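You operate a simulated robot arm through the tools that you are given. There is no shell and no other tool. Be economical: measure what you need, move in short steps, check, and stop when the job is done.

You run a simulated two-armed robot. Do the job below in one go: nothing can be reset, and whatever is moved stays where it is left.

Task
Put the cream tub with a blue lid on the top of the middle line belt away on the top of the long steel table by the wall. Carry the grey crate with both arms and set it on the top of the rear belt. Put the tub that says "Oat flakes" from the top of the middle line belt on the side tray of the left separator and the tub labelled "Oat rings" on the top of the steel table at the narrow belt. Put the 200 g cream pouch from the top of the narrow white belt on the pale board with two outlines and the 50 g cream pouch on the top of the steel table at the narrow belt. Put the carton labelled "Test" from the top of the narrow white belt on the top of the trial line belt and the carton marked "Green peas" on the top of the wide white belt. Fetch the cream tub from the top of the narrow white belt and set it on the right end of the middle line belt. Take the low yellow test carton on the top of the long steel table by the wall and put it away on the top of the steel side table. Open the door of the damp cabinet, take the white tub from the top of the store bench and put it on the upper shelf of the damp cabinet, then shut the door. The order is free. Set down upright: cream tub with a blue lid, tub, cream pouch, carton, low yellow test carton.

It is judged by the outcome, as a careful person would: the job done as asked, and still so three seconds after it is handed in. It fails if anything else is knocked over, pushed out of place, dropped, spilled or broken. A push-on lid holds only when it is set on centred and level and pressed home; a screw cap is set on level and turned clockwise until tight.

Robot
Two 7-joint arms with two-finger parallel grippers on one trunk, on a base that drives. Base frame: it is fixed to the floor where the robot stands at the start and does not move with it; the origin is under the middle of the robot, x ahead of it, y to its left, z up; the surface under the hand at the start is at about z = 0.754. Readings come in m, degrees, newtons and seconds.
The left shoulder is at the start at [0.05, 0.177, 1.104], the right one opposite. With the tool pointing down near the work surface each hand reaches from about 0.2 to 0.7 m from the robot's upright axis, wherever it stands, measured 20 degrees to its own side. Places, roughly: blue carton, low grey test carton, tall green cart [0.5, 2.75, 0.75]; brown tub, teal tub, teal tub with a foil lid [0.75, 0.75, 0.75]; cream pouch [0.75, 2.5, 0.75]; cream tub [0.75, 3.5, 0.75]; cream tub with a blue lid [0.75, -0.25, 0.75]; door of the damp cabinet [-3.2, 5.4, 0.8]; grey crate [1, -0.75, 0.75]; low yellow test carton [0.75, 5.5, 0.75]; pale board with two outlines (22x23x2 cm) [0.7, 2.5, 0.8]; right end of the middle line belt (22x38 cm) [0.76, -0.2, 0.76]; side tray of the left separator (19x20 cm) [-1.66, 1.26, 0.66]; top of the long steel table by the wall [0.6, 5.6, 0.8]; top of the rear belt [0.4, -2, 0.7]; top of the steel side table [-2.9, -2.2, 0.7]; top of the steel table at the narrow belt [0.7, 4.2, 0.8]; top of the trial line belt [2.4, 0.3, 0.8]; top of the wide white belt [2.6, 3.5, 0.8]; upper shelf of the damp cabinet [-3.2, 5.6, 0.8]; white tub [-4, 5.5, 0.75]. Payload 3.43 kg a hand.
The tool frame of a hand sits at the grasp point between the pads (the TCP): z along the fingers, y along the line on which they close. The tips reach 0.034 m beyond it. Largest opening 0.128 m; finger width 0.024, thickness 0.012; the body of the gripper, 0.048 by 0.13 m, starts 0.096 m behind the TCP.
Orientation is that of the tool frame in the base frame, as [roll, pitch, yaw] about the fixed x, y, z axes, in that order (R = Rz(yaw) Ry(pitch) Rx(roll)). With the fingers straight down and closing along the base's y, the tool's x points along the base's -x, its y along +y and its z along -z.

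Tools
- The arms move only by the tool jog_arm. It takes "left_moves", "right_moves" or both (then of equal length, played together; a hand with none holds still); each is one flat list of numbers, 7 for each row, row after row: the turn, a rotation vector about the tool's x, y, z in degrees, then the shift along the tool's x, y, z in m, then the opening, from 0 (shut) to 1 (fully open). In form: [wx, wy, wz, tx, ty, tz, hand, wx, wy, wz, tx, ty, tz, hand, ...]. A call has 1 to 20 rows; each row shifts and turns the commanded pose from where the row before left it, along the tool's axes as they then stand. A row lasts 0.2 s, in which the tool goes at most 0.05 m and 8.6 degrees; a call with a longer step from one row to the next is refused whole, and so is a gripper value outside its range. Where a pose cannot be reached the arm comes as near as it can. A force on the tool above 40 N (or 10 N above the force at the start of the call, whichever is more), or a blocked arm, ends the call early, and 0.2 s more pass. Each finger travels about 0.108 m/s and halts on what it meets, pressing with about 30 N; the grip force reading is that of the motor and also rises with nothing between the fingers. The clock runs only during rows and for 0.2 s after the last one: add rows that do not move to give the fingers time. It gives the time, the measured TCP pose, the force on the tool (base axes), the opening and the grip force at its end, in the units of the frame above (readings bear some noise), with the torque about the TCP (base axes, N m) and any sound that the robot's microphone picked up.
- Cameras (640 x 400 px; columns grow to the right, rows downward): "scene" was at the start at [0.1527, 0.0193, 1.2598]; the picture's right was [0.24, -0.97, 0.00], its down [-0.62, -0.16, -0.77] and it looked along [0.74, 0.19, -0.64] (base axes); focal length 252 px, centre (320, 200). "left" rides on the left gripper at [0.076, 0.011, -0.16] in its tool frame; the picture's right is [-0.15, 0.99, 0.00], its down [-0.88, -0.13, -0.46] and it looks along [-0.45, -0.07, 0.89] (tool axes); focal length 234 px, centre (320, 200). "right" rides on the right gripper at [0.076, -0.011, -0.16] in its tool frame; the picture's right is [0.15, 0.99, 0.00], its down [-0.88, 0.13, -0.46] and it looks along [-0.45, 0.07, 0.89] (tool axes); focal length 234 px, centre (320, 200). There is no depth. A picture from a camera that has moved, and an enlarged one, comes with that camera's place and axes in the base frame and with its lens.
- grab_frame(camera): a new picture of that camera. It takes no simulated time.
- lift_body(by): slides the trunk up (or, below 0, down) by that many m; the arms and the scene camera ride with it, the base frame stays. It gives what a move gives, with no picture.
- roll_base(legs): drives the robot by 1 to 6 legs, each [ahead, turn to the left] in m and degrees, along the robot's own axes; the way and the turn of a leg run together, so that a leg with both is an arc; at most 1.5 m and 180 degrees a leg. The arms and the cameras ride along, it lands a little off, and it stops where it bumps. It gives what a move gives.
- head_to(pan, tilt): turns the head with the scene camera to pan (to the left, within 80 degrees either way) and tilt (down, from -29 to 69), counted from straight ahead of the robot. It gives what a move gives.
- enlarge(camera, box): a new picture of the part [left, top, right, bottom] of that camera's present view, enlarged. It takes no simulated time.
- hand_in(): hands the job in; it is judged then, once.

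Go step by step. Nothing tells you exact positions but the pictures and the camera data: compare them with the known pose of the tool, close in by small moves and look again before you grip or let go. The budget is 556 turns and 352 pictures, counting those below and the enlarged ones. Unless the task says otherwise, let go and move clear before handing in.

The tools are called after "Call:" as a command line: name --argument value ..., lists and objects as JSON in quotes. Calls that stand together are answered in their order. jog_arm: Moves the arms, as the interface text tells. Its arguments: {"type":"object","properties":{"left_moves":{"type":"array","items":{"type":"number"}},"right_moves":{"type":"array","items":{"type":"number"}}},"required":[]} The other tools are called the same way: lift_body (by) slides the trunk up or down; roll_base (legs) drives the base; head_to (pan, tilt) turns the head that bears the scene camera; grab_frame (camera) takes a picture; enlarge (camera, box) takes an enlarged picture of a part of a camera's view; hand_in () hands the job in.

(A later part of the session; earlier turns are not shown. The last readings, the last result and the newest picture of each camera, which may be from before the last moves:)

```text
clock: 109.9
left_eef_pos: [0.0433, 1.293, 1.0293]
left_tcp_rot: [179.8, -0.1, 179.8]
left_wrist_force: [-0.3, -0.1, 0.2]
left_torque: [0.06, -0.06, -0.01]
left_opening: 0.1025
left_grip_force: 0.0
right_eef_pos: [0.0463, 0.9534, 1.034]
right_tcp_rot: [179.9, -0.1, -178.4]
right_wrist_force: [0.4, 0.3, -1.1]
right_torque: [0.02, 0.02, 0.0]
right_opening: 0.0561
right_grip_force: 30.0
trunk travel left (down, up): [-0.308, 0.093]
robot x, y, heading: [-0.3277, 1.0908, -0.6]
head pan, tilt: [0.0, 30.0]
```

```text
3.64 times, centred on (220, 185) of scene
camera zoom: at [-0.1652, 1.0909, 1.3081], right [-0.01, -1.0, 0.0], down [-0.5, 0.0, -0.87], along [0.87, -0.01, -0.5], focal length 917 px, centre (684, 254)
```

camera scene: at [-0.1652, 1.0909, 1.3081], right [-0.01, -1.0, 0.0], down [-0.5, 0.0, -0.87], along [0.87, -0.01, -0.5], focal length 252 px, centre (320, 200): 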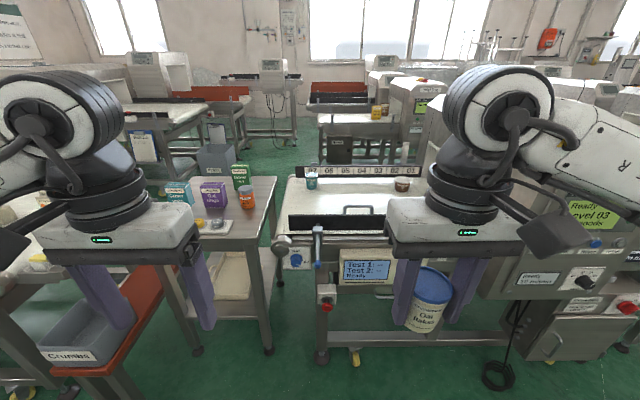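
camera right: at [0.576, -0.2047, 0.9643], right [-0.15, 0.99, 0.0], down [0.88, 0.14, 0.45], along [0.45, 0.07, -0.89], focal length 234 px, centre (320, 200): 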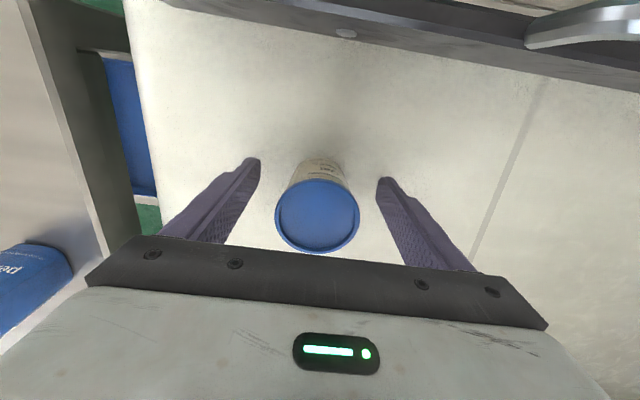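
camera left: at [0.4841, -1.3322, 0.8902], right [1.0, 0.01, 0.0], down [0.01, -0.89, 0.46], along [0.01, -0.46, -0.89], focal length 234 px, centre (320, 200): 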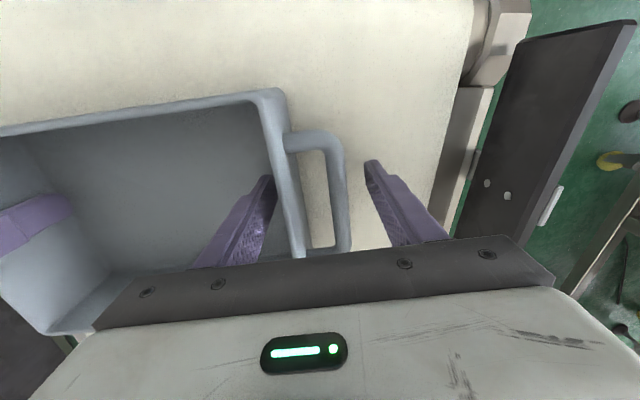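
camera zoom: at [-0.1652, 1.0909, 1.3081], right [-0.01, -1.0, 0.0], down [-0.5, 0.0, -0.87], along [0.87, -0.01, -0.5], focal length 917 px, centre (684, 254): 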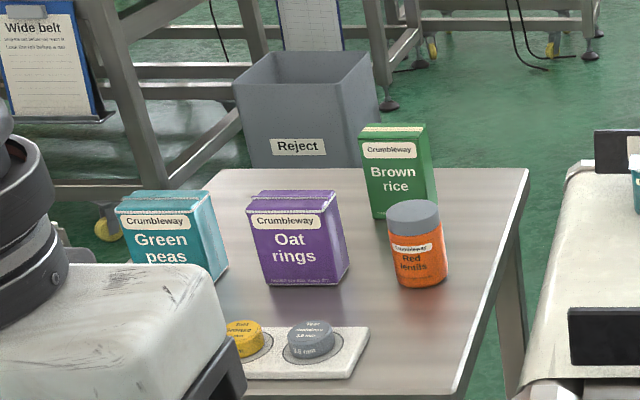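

Call:
head_to --pan 0 --tilt 40

Call:
roll_base --legs '[[0.2, 0]]'

Call:
grab_frame --camera "scene"

```text
clock: 110.7
left_eef_pos: [0.044, 1.2935, 1.0285]
left_tcp_rot: [180.0, -0.1, 179.8]
left_wrist_force: [0.5, -0.3, 0.4]
left_torque: [-0.03, 0.0, 0.0]
left_opening: 0.1024
left_grip_force: 0.1
right_eef_pos: [0.0478, 0.9532, 1.0327]
right_tcp_rot: [179.9, -0.2, -178.3]
right_wrist_force: [0.3, 0.0, -0.7]
right_torque: [0.0, -0.01, 0.0]
right_opening: 0.0561
right_grip_force: 29.7
trunk travel left (down, up): [-0.308, 0.093]
robot x, y, heading: [-0.3257, 1.094, -0.2]
head pan, tilt: [0.0, 40.0]
```

```text
clock: 112.2
left_eef_pos: [0.2445, 1.2921, 1.0288]
left_tcp_rot: [179.8, 0.1, 179.7]
left_wrist_force: [0.0, -0.3, 0.6]
left_torque: [0.06, 0.02, -0.01]
left_opening: 0.1025
left_grip_force: 0.0
right_eef_pos: [0.2478, 0.9527, 1.0322]
right_tcp_rot: [-180.0, -0.3, -178.5]
right_wrist_force: [-0.1, -0.3, -1.3]
right_torque: [0.0, 0.05, -0.03]
right_opening: 0.0559
right_grip_force: 29.7
trunk travel left (down, up): [-0.308, 0.093]
robot x, y, heading: [-0.1244, 1.0904, -0.2]
head pan, tilt: [0.0, 40.0]
```

```text
298 pictures are left
camera scene: at [0.0302, 1.0895, 1.2926], right [-0.01, -1.0, 0.0], down [-0.64, 0.0, -0.77], along [0.77, -0.01, -0.64], focal length 252 px, centre (320, 200)
```

scene: 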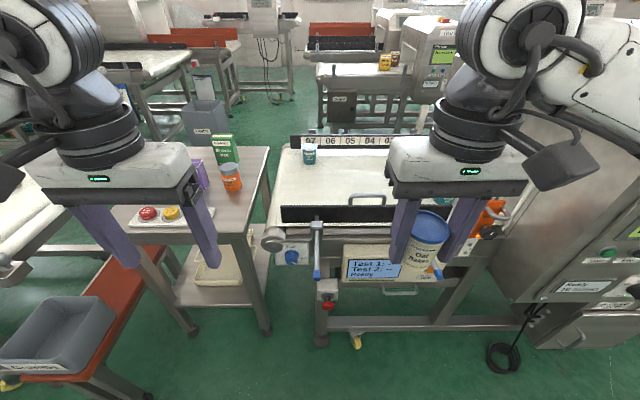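

Call:
jog_arm --right_moves '[0, 0, 0, 0.02, -0.04, 0, 0, 0, 0, 0, 0.02, -0.04, 0, 0, 0, 0, 0, 0.02, -0.04, 0, 0, 0, 0, 0, 0, -0.04, 0, 0]'

Call:
enlarge --camera "scene" --box '[240, 110, 480, 260]'

```text
clock: 113.2
left_eef_pos: [0.2439, 1.2923, 1.03]
left_tcp_rot: [179.8, -0.1, 179.7]
left_wrist_force: [0.1, 0.5, 0.1]
left_torque: [0.02, -0.01, -0.01]
left_opening: 0.1027
left_grip_force: 0.0
right_eef_pos: [0.1911, 0.7909, 1.0337]
right_tcp_rot: [179.9, -0.1, -178.4]
right_wrist_force: [-0.5, -0.7, -1.3]
right_torque: [0.05, -0.02, 0.01]
right_opening: 0.0559
right_grip_force: 30.6
trunk travel left (down, up): [-0.308, 0.093]
robot x, y, heading: [-0.1278, 1.0896, -0.3]
head pan, tilt: [0.0, 40.0]
```

```text
2.67 times, centred on (360, 185) of scene
camera zoom: at [0.0294, 1.0891, 1.2928], right [-0.01, -1.0, 0.0], down [-0.64, 0.01, -0.77], along [0.77, -0.01, -0.64], focal length 673 px, centre (213, 240)
```

zoom: 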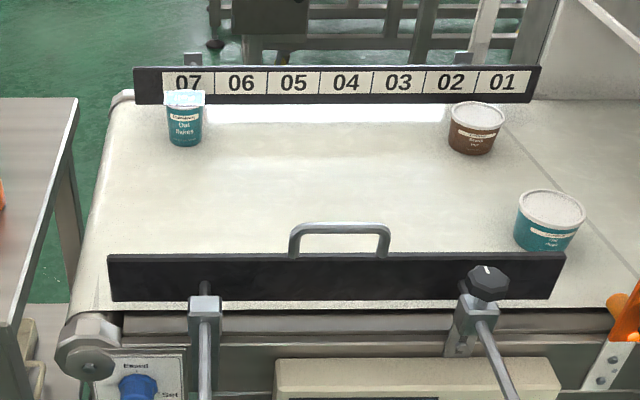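

Call:
enlarge --camera "scene" --box '[400, 140, 464, 212]'

Call:
enlarge --camera "scene" --box '[295, 135, 345, 170]'

```text
5.56 times, centred on (432, 176) of scene
camera zoom: at [0.0294, 1.0891, 1.2928], right [-0.01, -1.0, 0.0], down [-0.64, 0.01, -0.77], along [0.77, -0.01, -0.64], focal length 1401 px, centre (-302, 333)
```

zoom: 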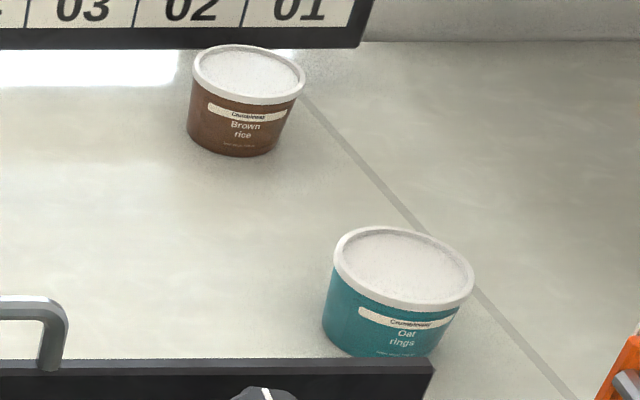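

```text
11.43 times, centred on (320, 152) of scene
camera zoom: at [0.0294, 1.0891, 1.2928], right [-0.01, -1.0, 0.0], down [-0.64, 0.01, -0.77], along [0.77, -0.01, -0.64], focal length 2883 px, centre (320, 743)
```

zoom: 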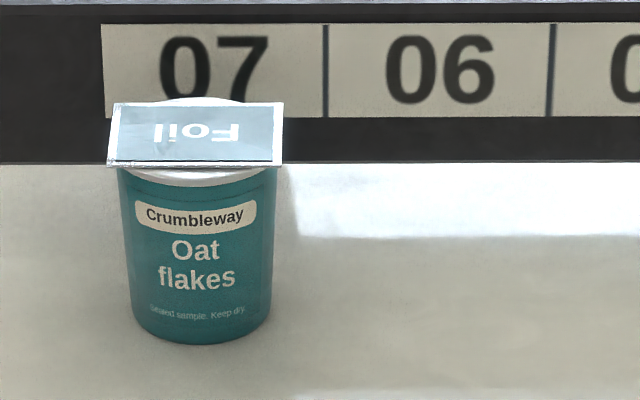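

"Oat flakes" for the tray is the teal foil tub at about [0.905, 1.12]; teal "Oat rings" is near [0.66, 0.85]. I tuck the right hand in, drive closer and look.

Call:
jog_arm --right_moves '[0, 0, 0, 0.02, 0.04, 0, 0, 0, 0, 0, 0.02, 0.04, 0, 0, 0, 0, 0, 0, 0.04, -0.02, 0, 0, 0, 0, 0, 0.04, -0.02, 0]' --left_moves '[0, 0, 0, 0, 0, 0, 0.8, 0, 0, 0, 0, 0, 0, 0.8, 0, 0, 0, 0, 0, 0, 0.8, 0, 0, 0, 0, 0, 0, 0.8]'

Call:
roll_base --legs '[[0.33, 0]]'

Call:
grab_frame --camera "scene"

Call:
grab_frame --camera "left"

```text
clock: 114.2
left_eef_pos: [0.2446, 1.2925, 1.0284]
left_tcp_rot: [180.0, 0.0, 179.6]
left_wrist_force: [-0.2, 0.5, -0.4]
left_torque: [0.01, -0.03, 0.0]
left_opening: 0.1024
left_grip_force: 0.0
right_eef_pos: [0.1466, 0.9509, 1.072]
right_tcp_rot: [180.0, -0.1, -178.4]
right_wrist_force: [-0.2, 0.2, -1.6]
right_torque: [-0.04, 0.0, 0.02]
right_opening: 0.0559
right_grip_force: 29.8
trunk travel left (down, up): [-0.308, 0.093]
robot x, y, heading: [-0.1198, 1.0946, -0.4]
head pan, tilt: [0.0, 40.0]
```

```text
clock: 116.4
left_eef_pos: [0.574, 1.2899, 1.0286]
left_tcp_rot: [179.9, 0.0, 179.9]
left_wrist_force: [-1.0, 0.2, 1.0]
left_torque: [-0.01, 0.02, 0.01]
left_opening: 0.1026
left_grip_force: 0.1
right_eef_pos: [0.4771, 0.9465, 1.072]
right_tcp_rot: [179.9, -0.2, -178.3]
right_wrist_force: [-0.2, 0.5, -1.6]
right_torque: [0.01, 0.04, -0.03]
right_opening: 0.0558
right_grip_force: 29.6
trunk travel left (down, up): [-0.308, 0.093]
robot x, y, heading: [0.2028, 1.089, -0.5]
head pan, tilt: [0.0, 40.0]
```

```text
294 pictures are left
camera scene: at [0.36, 1.0879, 1.2926], right [0.0, -1.0, 0.0], down [-0.64, 0.0, -0.77], along [0.77, 0.0, -0.64], focal length 252 px, centre (320, 200)
```

scene: 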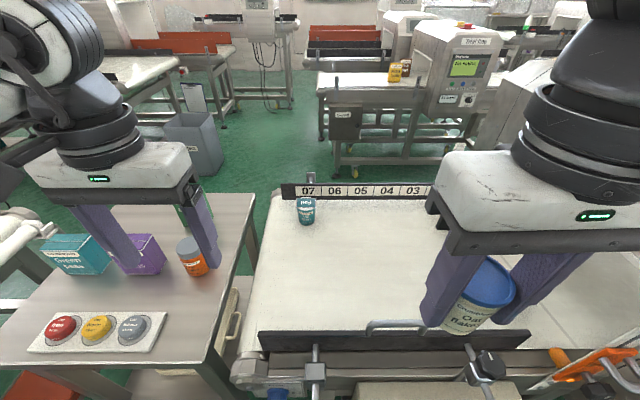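

```text
293 pictures are left
camera left: at [0.4981, 1.3005, 1.1894], right [0.15, 0.99, 0.0], down [0.88, -0.13, 0.46], along [0.45, -0.07, -0.89], focal length 234 px, centre (320, 200)
```

left: 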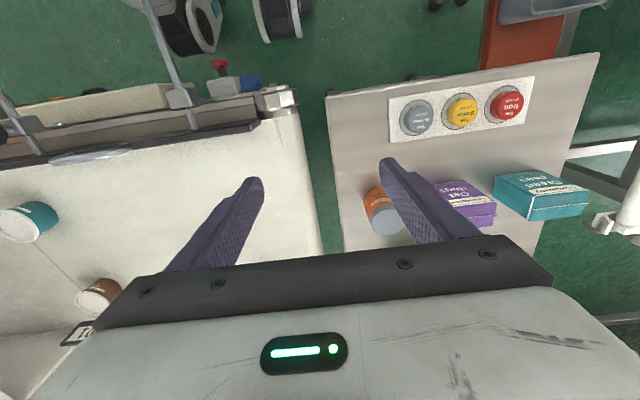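

Call:
roll_base --legs '[[0.05, 0]]'

Call:
jog_arm --left_moves '[0, -6, 0, -0.02, -0.035, 0, 0.8, 0, -6, 0, -0.02, -0.035, 0, 0.8, 0, -6, 0, -0.02, -0.035, 0, 0.8, 0, -6, 0, -0.03, -0.035, 0, 0.8, 0, 0, 0, -0.03, -0.02, 0, 0.8, 0, 0, 0, -0.04, 0, 0, 0.8, 0, 0, 0, -0.04, 0, 0, 0.8]'

Call:
grab_frame --camera "left"

Call:
grab_frame --camera "scene"

```text
clock: 117.3
left_eef_pos: [0.5923, 1.2906, 1.0303]
left_tcp_rot: [179.9, 0.0, -180.0]
left_wrist_force: [0.3, -0.3, 0.2]
left_torque: [0.01, -0.04, 0.0]
left_opening: 0.1025
left_grip_force: 0.1
right_eef_pos: [0.4958, 0.9479, 1.0717]
right_tcp_rot: [179.9, -0.1, -178.4]
right_wrist_force: [-1.2, -0.4, -1.1]
right_torque: [0.03, -0.01, -0.03]
right_opening: 0.056
right_grip_force: 29.9
trunk travel left (down, up): [-0.308, 0.093]
robot x, y, heading: [0.2236, 1.0898, -0.3]
head pan, tilt: [0.0, 40.0]
stopped in leg 1: the robot was blocked; the commanded pose is now the measured one
```

```text
clock: 118.9
left_eef_pos: [0.7822, 1.1297, 1.0894]
left_tcp_rot: [179.8, 23.9, 179.9]
left_wrist_force: [-0.7, 0.1, 0.0]
left_torque: [0.02, -0.02, 0.0]
left_opening: 0.1023
left_grip_force: 0.2
right_eef_pos: [0.4982, 0.9463, 1.0718]
right_tcp_rot: [179.9, -0.2, -178.4]
right_wrist_force: [0.4, 0.2, -0.9]
right_torque: [0.01, -0.02, 0.02]
right_opening: 0.0562
right_grip_force: 30.2
trunk travel left (down, up): [-0.308, 0.093]
robot x, y, heading: [0.2255, 1.0895, -0.4]
head pan, tilt: [0.0, 40.0]
```

```text
292 pictures are left
camera left: at [0.6486, 1.1397, 1.2051], right [0.13, 0.99, 0.06], down [0.62, -0.13, 0.77], along [0.77, -0.07, -0.63], focal length 234 px, centre (320, 200)
```

left: 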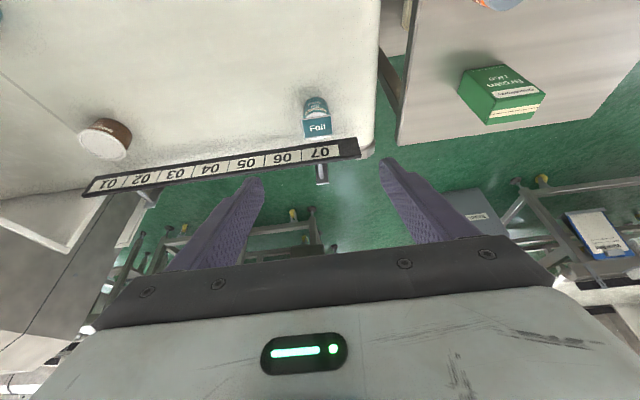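

```text
291 pictures are left
camera scene: at [0.3799, 1.0876, 1.2927], right [0.0, -1.0, 0.0], down [-0.64, 0.0, -0.77], along [0.77, 0.0, -0.64], focal length 252 px, centre (320, 200)
```

scene: 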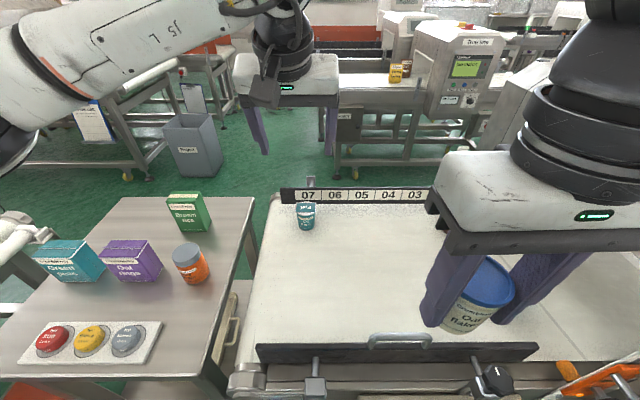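

Call:
jog_arm --left_moves '[0, 0, 0, -0.003, -0.001, 0.041, 0.8, 0, 0, 0, -0.003, -0.001, 0.041, 0.8, 0, 0, 0, -0.003, -0.001, 0.041, 0.8, 0, 0, 0, -0.003, -0.001, 0.041, 0.8, 0, 0, 0, -0.002, -0.001, 0.041, 0.8, 0, 0, 0, -0.002, -0.001, 0.041, 0.8]'

Call:
grab_frame --camera "left"

Call:
enlarge --camera "scene" --box '[220, 110, 420, 235]'

```text
clock: 120.3
left_eef_pos: [0.8972, 1.1248, 0.8713]
left_tcp_rot: [179.8, 24.0, 180.0]
left_wrist_force: [-0.4, -0.6, -0.2]
left_torque: [-0.01, 0.03, -0.02]
left_opening: 0.1026
left_grip_force: 0.0
right_eef_pos: [0.4974, 0.9467, 1.0706]
right_tcp_rot: [179.9, -0.2, -178.4]
right_wrist_force: [-0.4, 0.4, -1.0]
right_torque: [-0.02, 0.02, 0.0]
right_opening: 0.0562
right_grip_force: 30.1
trunk travel left (down, up): [-0.308, 0.093]
robot x, y, heading: [0.2252, 1.0938, -0.3]
head pan, tilt: [0.0, 40.0]
```

```text
290 pictures are left
camera left: at [0.7638, 1.1345, 0.9866], right [0.13, 0.99, 0.06], down [0.62, -0.13, 0.77], along [0.77, -0.07, -0.63], focal length 234 px, centre (320, 200)
```

left: 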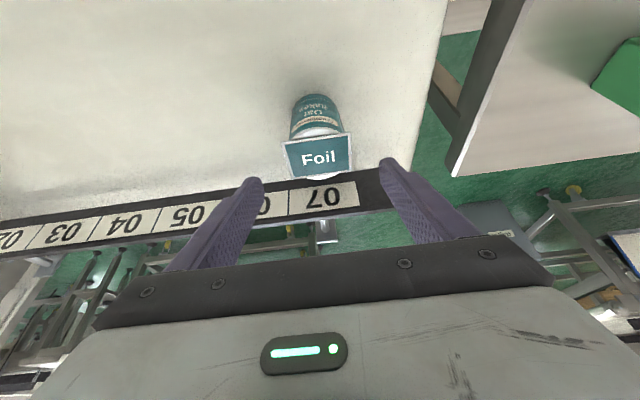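

```text
3.20 times, centred on (320, 172) of scene
camera zoom: at [0.3801, 1.0876, 1.2927], right [0.0, -1.0, 0.0], down [-0.64, 0.0, -0.77], along [0.77, 0.0, -0.64], focal length 807 px, centre (320, 288)
```

zoom: 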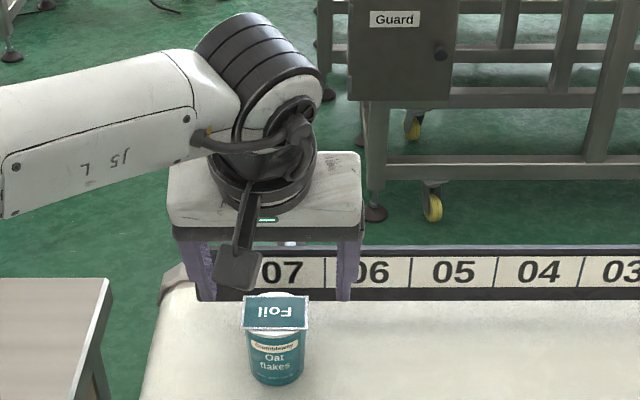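

Call:
jog_arm --left_moves '[0, 0, 0, 0.009, 0, 0.02, 0.8, 0, 0, 0, 0.009, 0, 0.02, 0.8, 0, 0, 0, 0.009, 0, 0.02, 0.8]'

Call:
grab_frame --camera "left"

Call:
enlarge --camera "scene" --box '[220, 130, 400, 243]'

```text
clock: 121.1
left_eef_pos: [0.8967, 1.1246, 0.8047]
left_tcp_rot: [179.8, 24.0, 179.9]
left_wrist_force: [-0.2, -0.2, 0.6]
left_torque: [0.0, 0.02, -0.04]
left_opening: 0.1024
left_grip_force: 0.1
right_eef_pos: [0.4978, 0.9478, 1.0716]
right_tcp_rot: [179.9, -0.3, -178.4]
right_wrist_force: [0.5, -0.2, -0.3]
right_torque: [-0.02, 0.0, 0.01]
right_opening: 0.0561
right_grip_force: 30.0
trunk travel left (down, up): [-0.308, 0.093]
robot x, y, heading: [0.2236, 1.089, -0.3]
head pan, tilt: [0.0, 40.0]
```

```text
288 pictures are left
camera left: at [0.7622, 1.1347, 0.9207], right [0.13, 0.99, 0.06], down [0.62, -0.13, 0.77], along [0.77, -0.07, -0.63], focal length 234 px, centre (320, 200)
```

left: 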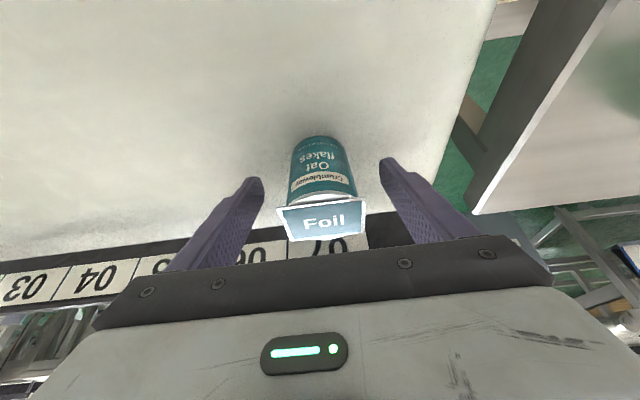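

```text
3.54 times, centred on (310, 186) of scene
camera zoom: at [0.3798, 1.0878, 1.2927], right [0.0, -1.0, 0.0], down [-0.64, 0.0, -0.77], along [0.77, 0.0, -0.64], focal length 893 px, centre (355, 248)
```

zoom: 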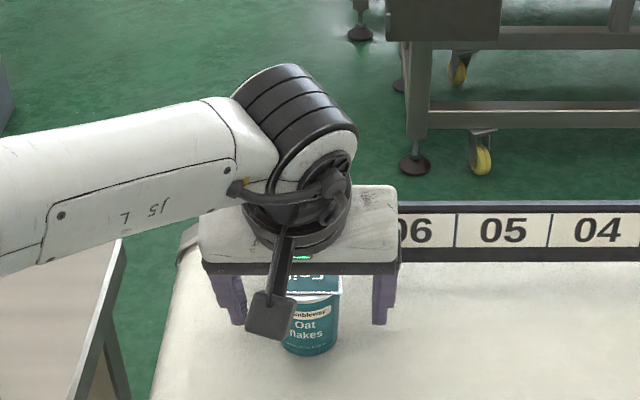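

Call:
jog_arm --left_moves '[0, 0, 0, 0, 0, 0, 0.6, 0, 0, 0, 0, 0, 0, 0.5, 0, 0, 0, 0, 0, 0, 0.4, 0, 0, 0, 0, 0, 0, 0.2, 0, 0, 0, 0, 0, 0, 0, 0, 0, 0, 0, 0, 0, 0]'

Call:
grab_frame --camera "left"

```text
clock: 122.5
left_eef_pos: [0.8967, 1.1251, 0.8042]
left_tcp_rot: [179.8, 24.0, 180.0]
left_wrist_force: [0.3, 0.5, -0.9]
left_torque: [0.02, 0.0, 0.02]
left_opening: 0.057
left_grip_force: 30.3
right_eef_pos: [0.4987, 0.9473, 1.0719]
right_tcp_rot: [180.0, -0.1, -178.4]
right_wrist_force: [0.6, -0.2, -1.3]
right_torque: [-0.03, 0.0, 0.04]
right_opening: 0.0563
right_grip_force: 29.8
trunk travel left (down, up): [-0.308, 0.093]
robot x, y, heading: [0.2267, 1.0876, -0.4]
head pan, tilt: [0.0, 40.0]
```

```text
286 pictures are left
camera left: at [0.762, 1.1346, 0.9208], right [0.13, 0.99, 0.06], down [0.62, -0.13, 0.77], along [0.77, -0.07, -0.63], focal length 234 px, centre (320, 200)
```

left: 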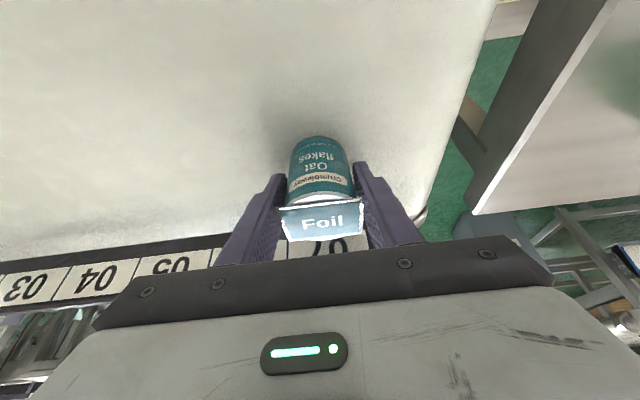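

Call:
jog_arm --left_moves '[0, 0, 0, -0.012, 0, -0.027, 0, 0, 0, 0, -0.0163, 0, -0.0366, 0, 0, 0, 0, 0.0152, 0.01, -0.0396, 0, 0, 0, 0, 0.0152, 0.01, -0.0396, 0, 0, 0, 0, 0.0152, 0.01, -0.0396, 0, 0, 0, 0, 0.0152, 0.01, -0.0396, 0, 0, 0, 0, 0.0152, 0.01, -0.0396, 0, 0, 6, 0, 0.03, 0.01, 0, 0, 0, 6, 0, 0.03, 0.01, 0, 0, 0, 6, 0, 0.03, 0.01, 0, 0, 0, 6, 0, 0.03, 0.01, 0, 0]'

Call:
grab_frame --camera "left"

Call:
grab_frame --camera "scene"

```text
clock: 124.9
left_eef_pos: [0.6303, 1.2152, 0.995]
left_tcp_rot: [179.8, -0.1, 179.9]
left_wrist_force: [0.0, -0.2, -0.9]
left_torque: [0.0, 0.01, 0.01]
left_opening: 0.057
left_grip_force: 29.9
right_eef_pos: [0.4979, 0.9477, 1.0723]
right_tcp_rot: [179.9, -0.3, -178.3]
right_wrist_force: [-1.3, -0.2, -1.3]
right_torque: [0.01, 0.0, -0.02]
right_opening: 0.0561
right_grip_force: 29.4
trunk travel left (down, up): [-0.308, 0.093]
robot x, y, heading: [0.2263, 1.0869, -0.3]
head pan, tilt: [0.0, 40.0]
```

```text
285 pictures are left
camera left: at [0.5553, 1.2252, 1.1542], right [0.15, 0.99, 0.0], down [0.88, -0.13, 0.45], along [0.45, -0.06, -0.89], focal length 234 px, centre (320, 200)
```

left: 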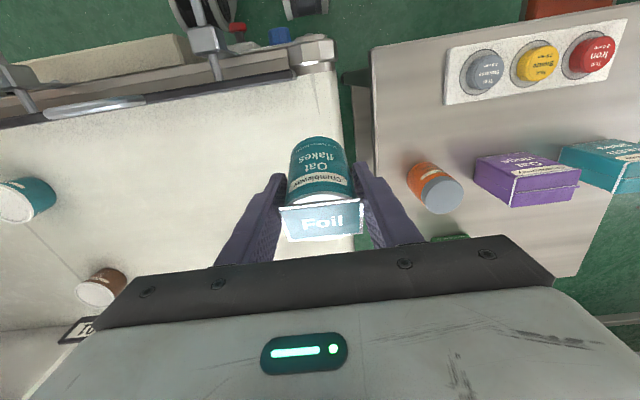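

```text
284 pictures are left
camera scene: at [0.3797, 1.088, 1.2928], right [0.0, -1.0, 0.0], down [-0.64, 0.0, -0.77], along [0.77, 0.0, -0.64], focal length 252 px, centre (320, 200)
```

scene: 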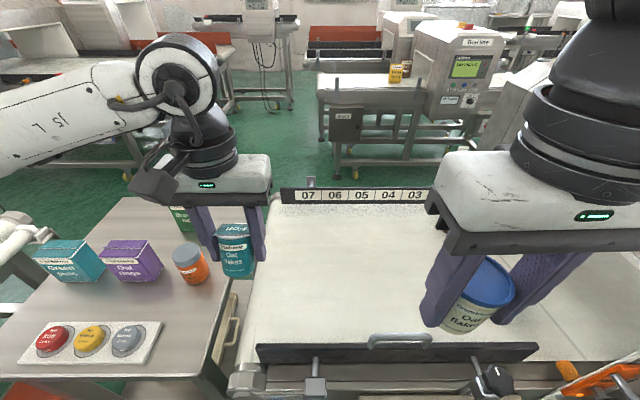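

Call:
jog_arm --left_moves '[0, 0, 0, 0.045, 0, -0.01, 0, 0, 0, 0, 0.045, 0, -0.01, 0, 0, 0, 0, 0.045, 0, -0.01, 0, 0, -6, 0, 0.04, 0, -0.01, 0, 0, -6, 0, 0.04, 0, 0, 0, 0, -6, 0, 0.03, 0, 0, 0, 0, -6, 0, 0.01, 0, 0, 0]'

Call:
roll_base --legs '[[-0.5, 0], [0, 90], [0, 90]]'

Call:
head_to --pan 0 --tilt 25

Call:
grab_frame --camera "scene"

```text
clock: 125.9
left_eef_pos: [0.4807, 1.2188, 1.0305]
left_tcp_rot: [179.2, 4.0, -179.2]
left_wrist_force: [42.6, 12.8, -9.1]
left_torque: [-2.14, 6.17, -1.46]
left_opening: 0.0566
left_grip_force: 30.1
right_eef_pos: [0.4975, 0.9477, 1.0712]
right_tcp_rot: [179.8, -0.3, -178.5]
right_wrist_force: [0.3, -0.5, -1.3]
right_torque: [-0.01, 0.03, 0.03]
right_opening: 0.0562
right_grip_force: 29.8
trunk travel left (down, up): [-0.308, 0.093]
robot x, y, heading: [0.2261, 1.085, -0.5]
head pan, tilt: [0.0, 40.0]
stopped in row 4 (left hand): the force on the tool passed its limit at 236 N (the readings are from after the stop); the commanded pose is now the measured one
```

```text
clock: 126.7
left_eef_pos: [0.4769, 1.2191, 1.0301]
left_tcp_rot: [179.2, 3.9, -179.0]
left_wrist_force: [3.5, -0.2, -0.1]
left_torque: [-0.08, 0.55, -0.06]
left_opening: 0.0567
left_grip_force: 29.9
right_eef_pos: [0.4933, 0.9482, 1.0716]
right_tcp_rot: [179.9, -0.2, -178.4]
right_wrist_force: [0.2, 0.3, -1.1]
right_torque: [0.04, -0.02, -0.01]
right_opening: 0.0558
right_grip_force: 30.4
trunk travel left (down, up): [-0.308, 0.093]
robot x, y, heading: [0.2192, 1.0926, -0.4]
head pan, tilt: [0.0, 40.0]
stopped in leg 1: the force on the tool passed its limit at 57 N (the readings are from after the stop); the commanded pose is now the measured one
```

```text
clock: 127.5
left_eef_pos: [0.4756, 1.2183, 1.0305]
left_tcp_rot: [179.3, 3.9, -179.1]
left_wrist_force: [5.0, -0.3, -1.4]
left_torque: [-0.07, 0.77, -0.06]
left_opening: 0.057
left_grip_force: 30.0
right_eef_pos: [0.4941, 0.9474, 1.0714]
right_tcp_rot: [180.0, -0.2, -178.4]
right_wrist_force: [0.2, -0.7, -0.8]
right_torque: [-0.01, 0.01, 0.0]
right_opening: 0.0559
right_grip_force: 29.8
trunk travel left (down, up): [-0.308, 0.093]
robot x, y, heading: [0.2199, 1.0937, -0.4]
head pan, tilt: [0.0, 25.0]
```

```text
283 pictures are left
camera scene: at [0.3825, 1.0879, 1.316], right [0.0, -1.0, 0.0], down [-0.42, 0.0, -0.91], along [0.91, 0.0, -0.42], focal length 252 px, centre (320, 200)
```

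scene: 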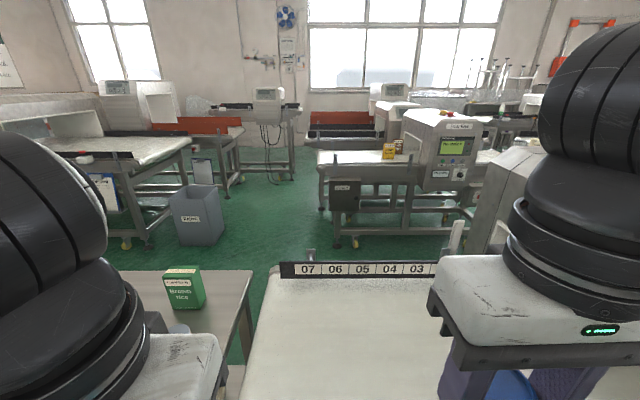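

Call:
jog_arm --left_moves '[0, 0, 0, -0.03, 0.02, 0, 0, 0, 0, 0, -0.03, 0.03, 0, 0]'

Call:
grab_frame --camera "left"

Call:
head_to --pan 15 --tilt 55

Call:
grab_frame --camera "scene"

```text
clock: 128.1
left_eef_pos: [0.5359, 1.2685, 1.035]
left_tcp_rot: [179.2, 3.9, -179.2]
left_wrist_force: [-0.1, 0.1, -1.2]
left_torque: [0.01, 0.02, -0.05]
left_opening: 0.0568
left_grip_force: 29.6
right_eef_pos: [0.4929, 0.9476, 1.0702]
right_tcp_rot: [179.9, -0.2, -178.4]
right_wrist_force: [-0.5, 0.7, -1.0]
right_torque: [-0.03, 0.0, 0.0]
right_opening: 0.0561
right_grip_force: 29.8
trunk travel left (down, up): [-0.308, 0.093]
robot x, y, heading: [0.2175, 1.0912, -0.3]
head pan, tilt: [0.0, 25.0]
```

```text
282 pictures are left
camera left: at [0.4495, 1.2761, 1.1899], right [0.13, 0.99, 0.02], down [0.85, -0.13, 0.51], along [0.51, -0.05, -0.86], focal length 234 px, centre (320, 200)
```

left: 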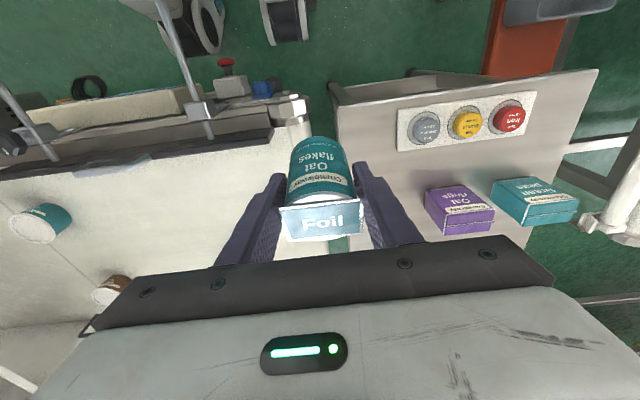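

```text
clock: 129.0
left_eef_pos: [0.535, 1.2686, 1.0358]
left_tcp_rot: [179.2, 4.0, -179.2]
left_wrist_force: [-0.2, 0.1, -1.4]
left_torque: [0.02, -0.01, 0.0]
left_opening: 0.0567
left_grip_force: 30.0
right_eef_pos: [0.4926, 0.9478, 1.0721]
right_tcp_rot: [179.9, -0.3, -178.4]
right_wrist_force: [-0.2, -0.1, -1.5]
right_torque: [0.01, 0.0, 0.0]
right_opening: 0.0562
right_grip_force: 30.1
trunk travel left (down, up): [-0.308, 0.093]
robot x, y, heading: [0.2209, 1.0921, -0.3]
head pan, tilt: [15.0, 55.0]
```

```text
281 pictures are left
camera scene: at [0.3601, 1.1066, 1.2721], right [0.25, -0.97, 0.0], down [-0.79, -0.21, -0.57], along [0.56, 0.15, -0.82], focal length 252 px, centre (320, 200)
```

scene: 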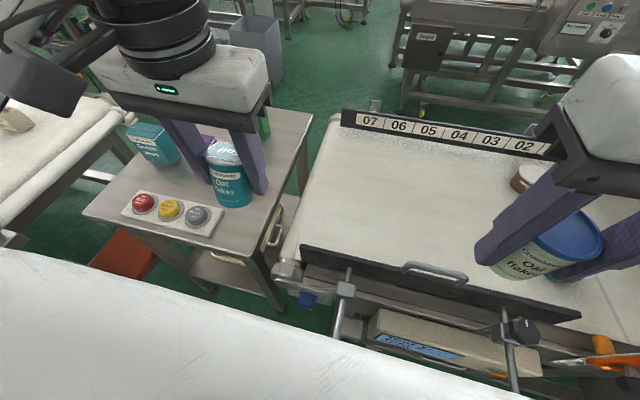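

Call:
roll_base --legs '[[-0.5, 0], [0, 90], [0, 90]]'

Call:
head_to --pan 0 --tilt 25

Call:
grab_frame --camera "scene"

```text
clock: 139.6
left_eef_pos: [-0.5967, 0.9171, 1.0349]
left_tcp_rot: [179.2, 3.9, 0.1]
left_wrist_force: [0.5, -0.7, -1.8]
left_torque: [-0.04, 0.01, 0.02]
left_opening: 0.0569
left_grip_force: 30.0
right_eef_pos: [-0.5499, 1.2392, 1.072]
right_tcp_rot: [179.9, -0.1, 0.9]
right_wrist_force: [0.1, 0.1, -0.7]
right_torque: [0.01, 0.02, -0.01]
right_opening: 0.0561
right_grip_force: 30.1
trunk travel left (down, up): [-0.308, 0.093]
robot x, y, heading: [-0.2754, 1.0918, 178.9]
head pan, tilt: [15.0, 55.0]
```

```text
clock: 140.5
left_eef_pos: [-0.5958, 0.918, 1.036]
left_tcp_rot: [179.1, 3.9, 0.1]
left_wrist_force: [0.2, 0.0, -1.3]
left_torque: [0.01, 0.0, 0.02]
left_opening: 0.0566
left_grip_force: 30.5
right_eef_pos: [-0.5492, 1.2384, 1.0711]
right_tcp_rot: [179.9, -0.1, 0.9]
right_wrist_force: [0.0, -0.1, -1.3]
right_torque: [-0.03, 0.0, 0.0]
right_opening: 0.056
right_grip_force: 30.4
trunk travel left (down, up): [-0.308, 0.093]
robot x, y, heading: [-0.2779, 1.0933, 179.3]
head pan, tilt: [0.0, 25.0]
```

```text
280 pictures are left
camera scene: at [-0.4403, 1.0937, 1.316], right [0.02, 1.0, 0.0], down [0.42, -0.01, -0.91], along [-0.91, 0.01, -0.42], focal length 252 px, centre (320, 200)
```

scene: 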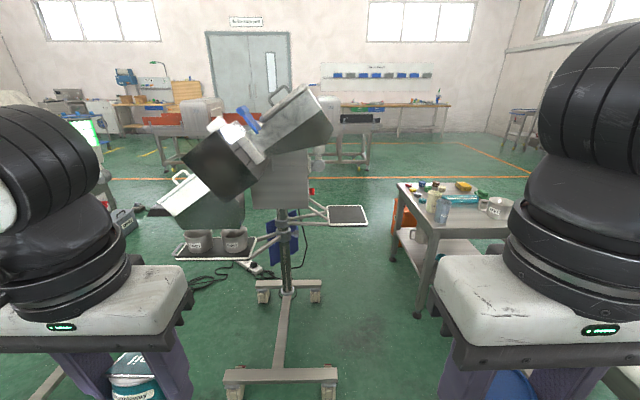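

Call:
roll_base --legs '[[0, -21], [0.777, 0], [0, 21.5]]'

Call:
head_to --pan 0 --tilt 45

Call:
grab_frame --camera "scene"

```text
clock: 144.9
left_eef_pos: [-1.2205, 1.2795, 1.0344]
left_tcp_rot: [179.1, 3.8, -20.7]
left_wrist_force: [0.6, 0.4, -0.7]
left_torque: [-0.11, 0.0, 0.0]
left_opening: 0.0564
left_grip_force: 30.1
right_eef_pos: [-1.0618, 1.5625, 1.0705]
right_tcp_rot: [179.8, -0.3, -20.0]
right_wrist_force: [0.3, 0.2, -0.3]
right_torque: [-0.08, -0.01, -0.03]
right_opening: 0.0561
right_grip_force: 30.0
trunk travel left (down, up): [-0.308, 0.093]
robot x, y, heading: [-0.8599, 1.3347, 157.6]
head pan, tilt: [0.0, 25.0]
stopped in leg 2: the robot was blocked; the commanded pose is now the measured one
```

```text
clock: 145.8
left_eef_pos: [-1.2208, 1.2809, 1.036]
left_tcp_rot: [179.2, 3.9, -20.7]
left_wrist_force: [-0.8, -0.1, -1.2]
left_torque: [0.01, -0.01, 0.01]
left_opening: 0.0567
left_grip_force: 29.4
right_eef_pos: [-1.0617, 1.5622, 1.071]
right_tcp_rot: [179.8, -0.3, -20.1]
right_wrist_force: [0.4, -0.3, -1.0]
right_torque: [0.0, 0.01, -0.03]
right_opening: 0.0558
right_grip_force: 29.8
trunk travel left (down, up): [-0.308, 0.093]
robot x, y, heading: [-0.8561, 1.3379, 157.5]
head pan, tilt: [0.0, 45.0]
```

```text
279 pictures are left
camera scene: at [-0.998, 1.3927, 1.2855], right [0.38, 0.92, 0.0], down [0.65, -0.27, -0.71], along [-0.65, 0.27, -0.71], focal length 252 px, centre (320, 200)
```

scene: 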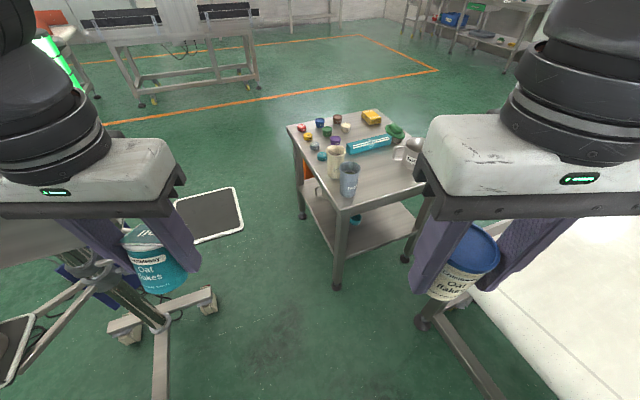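

Call:
grab_frame --camera "left"

Call:
head_to --pan 25 --tilt 60

Call:
grab_frame --camera "scene"

```text
278 pictures are left
camera left: at [-1.1428, 1.241, 1.19], right [-0.49, -0.87, 0.02], down [-0.74, 0.43, 0.51], along [-0.46, 0.23, -0.86], focal length 234 px, centre (320, 200)
```

left: 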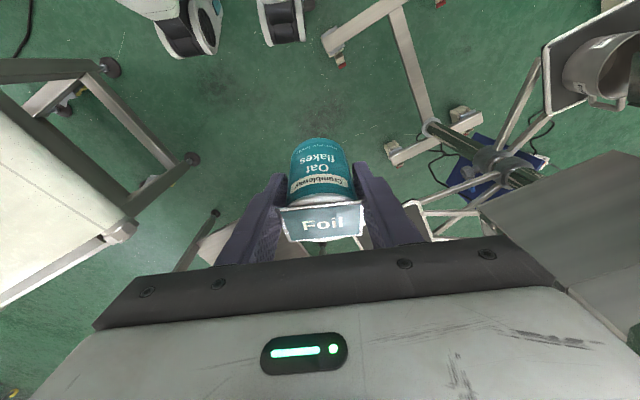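

```text
clock: 146.7
left_eef_pos: [-1.2205, 1.2816, 1.0354]
left_tcp_rot: [179.2, 3.9, -20.8]
left_wrist_force: [-0.7, 0.1, -1.4]
left_torque: [-0.01, 0.0, 0.0]
left_opening: 0.0566
left_grip_force: 29.7
right_eef_pos: [-1.0625, 1.5628, 1.0711]
right_tcp_rot: [179.9, -0.3, -20.1]
right_wrist_force: [-0.3, 0.2, -1.3]
right_torque: [-0.01, -0.01, -0.02]
right_opening: 0.0561
right_grip_force: 30.0
trunk travel left (down, up): [-0.308, 0.093]
robot x, y, heading: [-0.8567, 1.337, 157.9]
head pan, tilt: [25.0, 60.0]
```

```text
277 pictures are left
camera scene: at [-0.9894, 1.3587, 1.266], right [-0.04, 1.0, 0.0], down [0.86, 0.04, -0.5], along [-0.5, -0.02, -0.87], focal length 252 px, centre (320, 200)
```

scene: 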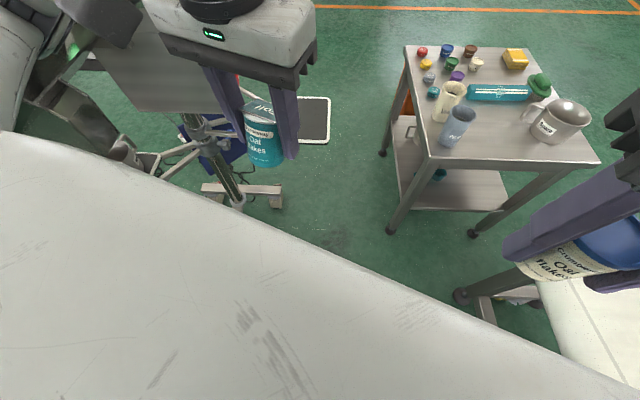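

Call:
roll_base --legs '[[-0.4, 0], [0, 60]]'

Call:
head_to --pan 0 --tilt 25

Call:
grab_frame --camera "scene"

```text
clock: 151.8
left_eef_pos: [-0.6171, 0.8411, 1.0356]
left_tcp_rot: [179.1, 3.9, 39.4]
left_wrist_force: [-0.9, -1.4, -0.6]
left_torque: [0.03, 0.04, -0.02]
left_opening: 0.0565
left_grip_force: 30.1
right_eef_pos: [-0.7838, 1.1202, 1.0698]
right_tcp_rot: [179.9, -0.3, 40.1]
right_wrist_force: [0.1, -1.0, -1.3]
right_torque: [0.05, -0.01, 0.04]
right_opening: 0.0559
right_grip_force: 30.4
trunk travel left (down, up): [-0.308, 0.093]
robot x, y, heading: [-0.4889, 1.1883, -141.9]
head pan, tilt: [25.0, 60.0]
```

```text
clock: 152.8
left_eef_pos: [-0.6174, 0.8411, 1.0351]
left_tcp_rot: [179.1, 3.9, 39.4]
left_wrist_force: [-0.4, -0.3, -1.4]
left_torque: [-0.01, 0.0, 0.0]
left_opening: 0.0562
left_grip_force: 29.8
right_eef_pos: [-0.7831, 1.1198, 1.0701]
right_tcp_rot: [179.9, -0.2, 40.1]
right_wrist_force: [-0.5, 0.5, -1.2]
right_torque: [0.01, -0.02, -0.01]
right_opening: 0.056
right_grip_force: 29.8
trunk travel left (down, up): [-0.308, 0.093]
robot x, y, heading: [-0.4863, 1.1843, -142.3]
head pan, tilt: [0.0, 25.0]
```

```text
276 pictures are left
camera scene: at [-0.6135, 1.0827, 1.316], right [-0.61, 0.79, 0.0], down [0.33, 0.26, -0.91], along [-0.72, -0.56, -0.42], focal length 252 px, centre (320, 200)
```

scene: 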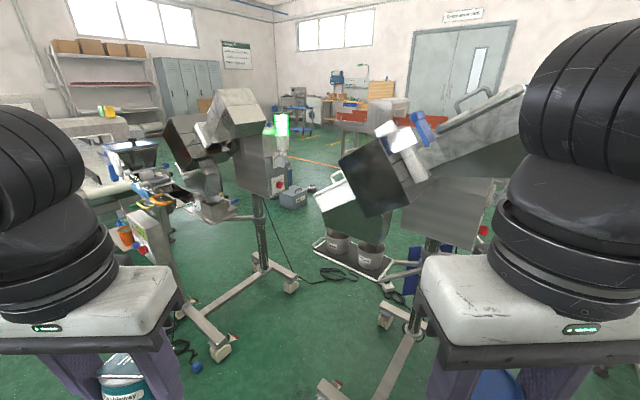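

Two separators; the tray in question is at [-1.66, 1.26], and I can approach it along y≈1.47, clear of the foot bar.

Call:
roll_base --legs '[[0, -104], [0.32, 0], [0, 66], [0.48, 0]]'

Call:
head_to --pan 10 --tilt 50

Call:
grab_frame --camera "scene"

```text
clock: 164.5
left_eef_pos: [-1.355, 1.2831, 1.0356]
left_tcp_rot: [178.4, 4.2, 0.9]
left_wrist_force: [-0.6, -0.3, -1.9]
left_torque: [-0.02, 0.0, -0.01]
left_opening: 0.0559
left_grip_force: 30.3
right_eef_pos: [-1.3216, 1.607, 1.0729]
right_tcp_rot: [179.8, 0.2, 2.5]
right_wrist_force: [-0.5, -0.7, -0.4]
right_torque: [-0.03, 0.0, 0.0]
right_opening: 0.0557
right_grip_force: 29.8
trunk travel left (down, up): [-0.308, 0.093]
robot x, y, heading: [-1.0519, 1.4778, -179.4]
head pan, tilt: [0.0, 25.0]
stopped in leg 4: the robot was blocked; the commanded pose is now the measured one
```

```text
clock: 165.4
left_eef_pos: [-1.3545, 1.2849, 1.0353]
left_tcp_rot: [178.6, 4.1, 1.0]
left_wrist_force: [0.4, 0.2, -2.2]
left_torque: [-0.02, -0.02, 0.02]
left_opening: 0.0561
left_grip_force: 29.7
right_eef_pos: [-1.3217, 1.6078, 1.0735]
right_tcp_rot: [179.9, 0.2, 2.6]
right_wrist_force: [0.0, -0.5, -0.9]
right_torque: [-0.03, -0.01, -0.04]
right_opening: 0.056
right_grip_force: 29.7
trunk travel left (down, up): [-0.308, 0.093]
robot x, y, heading: [-1.0522, 1.4765, -179.7]
head pan, tilt: [10.0, 50.0]
```

```text
275 pictures are left
camera scene: at [-1.1904, 1.4609, 1.2801], right [-0.18, 0.98, 0.0], down [0.75, 0.14, -0.65], along [-0.64, -0.12, -0.76], focal length 252 px, centre (320, 200)
```

scene: 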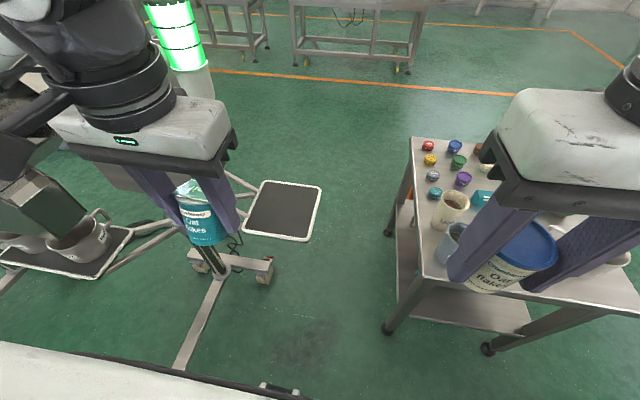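

Call:
jog_arm --left_moves '[0, -7, 0, 0, 0, 0, 0, 0, -7, 0, 0, 0, 0, 0, 0, -6, 0, 0, 0, 0, 0, 0, 0, 0, -0.0249, 0.0034, 0.0364, 0, 0, 0, 0, -0.0249, 0.0034, 0.0364, 0, 0, 0, 0, -0.0249, 0.0034, 0.0364, 0, 0, 0, 0, -0.0249, 0.0034, 0.0364, 0, 0, 0, 0, -0.0249, 0.0034, 0.0364, 0, 0, 0, 0, -0.0249, 0.0034, 0.0364, 0, 0, 0, 0, -0.0249, 0.0034, 0.0364, 0]'

Call:
grab_frame --camera "left"

Call:
grab_frame --camera "scene"

```text
clock: 167.3
left_eef_pos: [-1.4953, 1.326, 0.978]
left_tcp_rot: [177.2, 33.5, -15.1]
left_wrist_force: [-1.2, -0.2, -1.4]
left_torque: [0.01, -0.09, -0.02]
left_opening: 0.056
left_grip_force: 29.9
left hand out of reach, approached as far as the arm can: row 3
right_eef_pos: [-1.296, 1.6101, 1.0769]
right_tcp_rot: [179.6, 1.8, 2.8]
right_wrist_force: [1.2, 1.7, -1.0]
right_torque: [-0.09, 0.18, -0.03]
right_opening: 0.056
right_grip_force: 29.7
trunk travel left (down, up): [-0.308, 0.093]
robot x, y, heading: [-1.0423, 1.4788, -178.8]
head pan, tilt: [10.0, 50.0]
stopped in row 9 (left hand): the arm was blocked; the commanded pose is now the measured one
```

```text
274 pictures are left
camera left: at [-1.3492, 1.2826, 1.0705], right [-0.35, -0.93, 0.12], down [-0.43, 0.27, 0.86], along [-0.83, 0.25, -0.5], focal length 234 px, centre (320, 200)
```

left: 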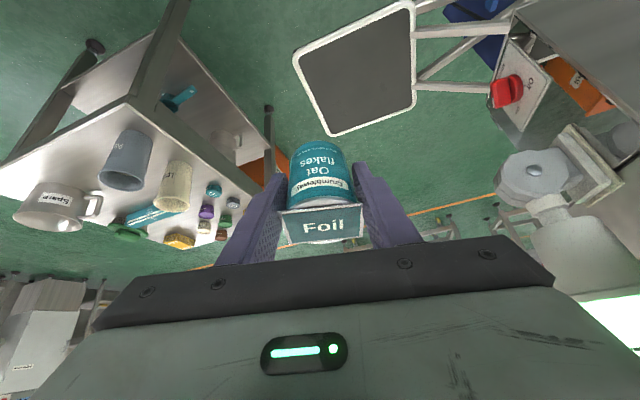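

```text
273 pictures are left
camera scene: at [-1.1588, 1.4653, 1.2812], right [-0.2, 0.98, 0.0], down [0.73, 0.15, -0.67], along [-0.66, -0.13, -0.74], focal length 252 px, centre (320, 200)
```

scene: 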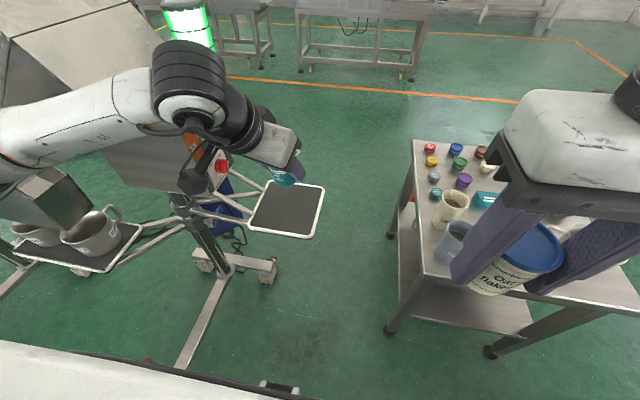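

Call:
roll_base --legs '[[-0.09, 0]]'

Call:
jog_arm --left_moves '[-2.1, 4.75, -6.5, 0, 0, 0, 0, -2.1, 4.75, -6.5, 0, 0, 0, 0]'

Call:
grab_frame --camera "scene"

```text
clock: 168.4
left_eef_pos: [-1.4356, 1.32, 0.954]
left_tcp_rot: [178.4, 30.1, -13.4]
left_wrist_force: [0.4, 0.0, -1.1]
left_torque: [-0.02, 0.02, 0.02]
left_opening: 0.0559
left_grip_force: 30.2
right_eef_pos: [-1.2369, 1.6067, 1.0705]
right_tcp_rot: [179.9, -0.3, 2.7]
right_wrist_force: [-0.4, -0.8, -0.9]
right_torque: [-0.05, -0.05, 0.02]
right_opening: 0.056
right_grip_force: 29.6
trunk travel left (down, up): [-0.308, 0.093]
robot x, y, heading: [-0.9663, 1.478, -179.5]
head pan, tilt: [10.0, 50.0]
```

```text
clock: 169.0
left_eef_pos: [-1.436, 1.3205, 0.9529]
left_tcp_rot: [-179.5, 20.5, 1.2]
left_wrist_force: [0.1, 1.2, -2.2]
left_torque: [-0.01, 0.03, -0.01]
left_opening: 0.0558
left_grip_force: 29.9
right_eef_pos: [-1.2391, 1.6066, 1.0712]
right_tcp_rot: [179.9, -0.4, 2.5]
right_wrist_force: [0.0, -0.4, -1.8]
right_torque: [-0.01, 0.0, 0.0]
right_opening: 0.0562
right_grip_force: 30.3
trunk travel left (down, up): [-0.308, 0.093]
robot x, y, heading: [-0.9605, 1.4806, -179.3]
head pan, tilt: [10.0, 50.0]
```

```text
272 pictures are left
camera scene: at [-1.1085, 1.4604, 1.2785], right [-0.19, 0.98, 0.0], down [0.75, 0.14, -0.64], along [-0.63, -0.12, -0.77], focal length 252 px, centre (320, 200)
```

scene: 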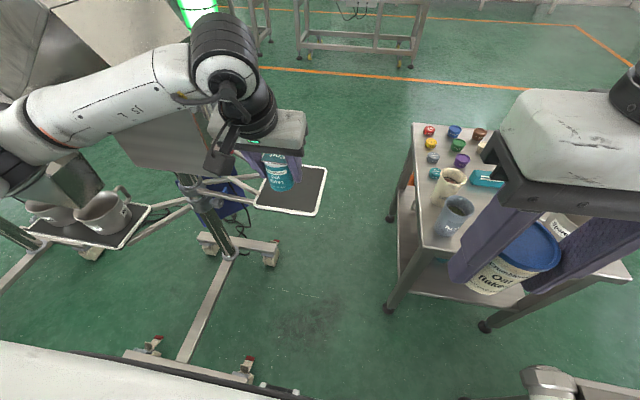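

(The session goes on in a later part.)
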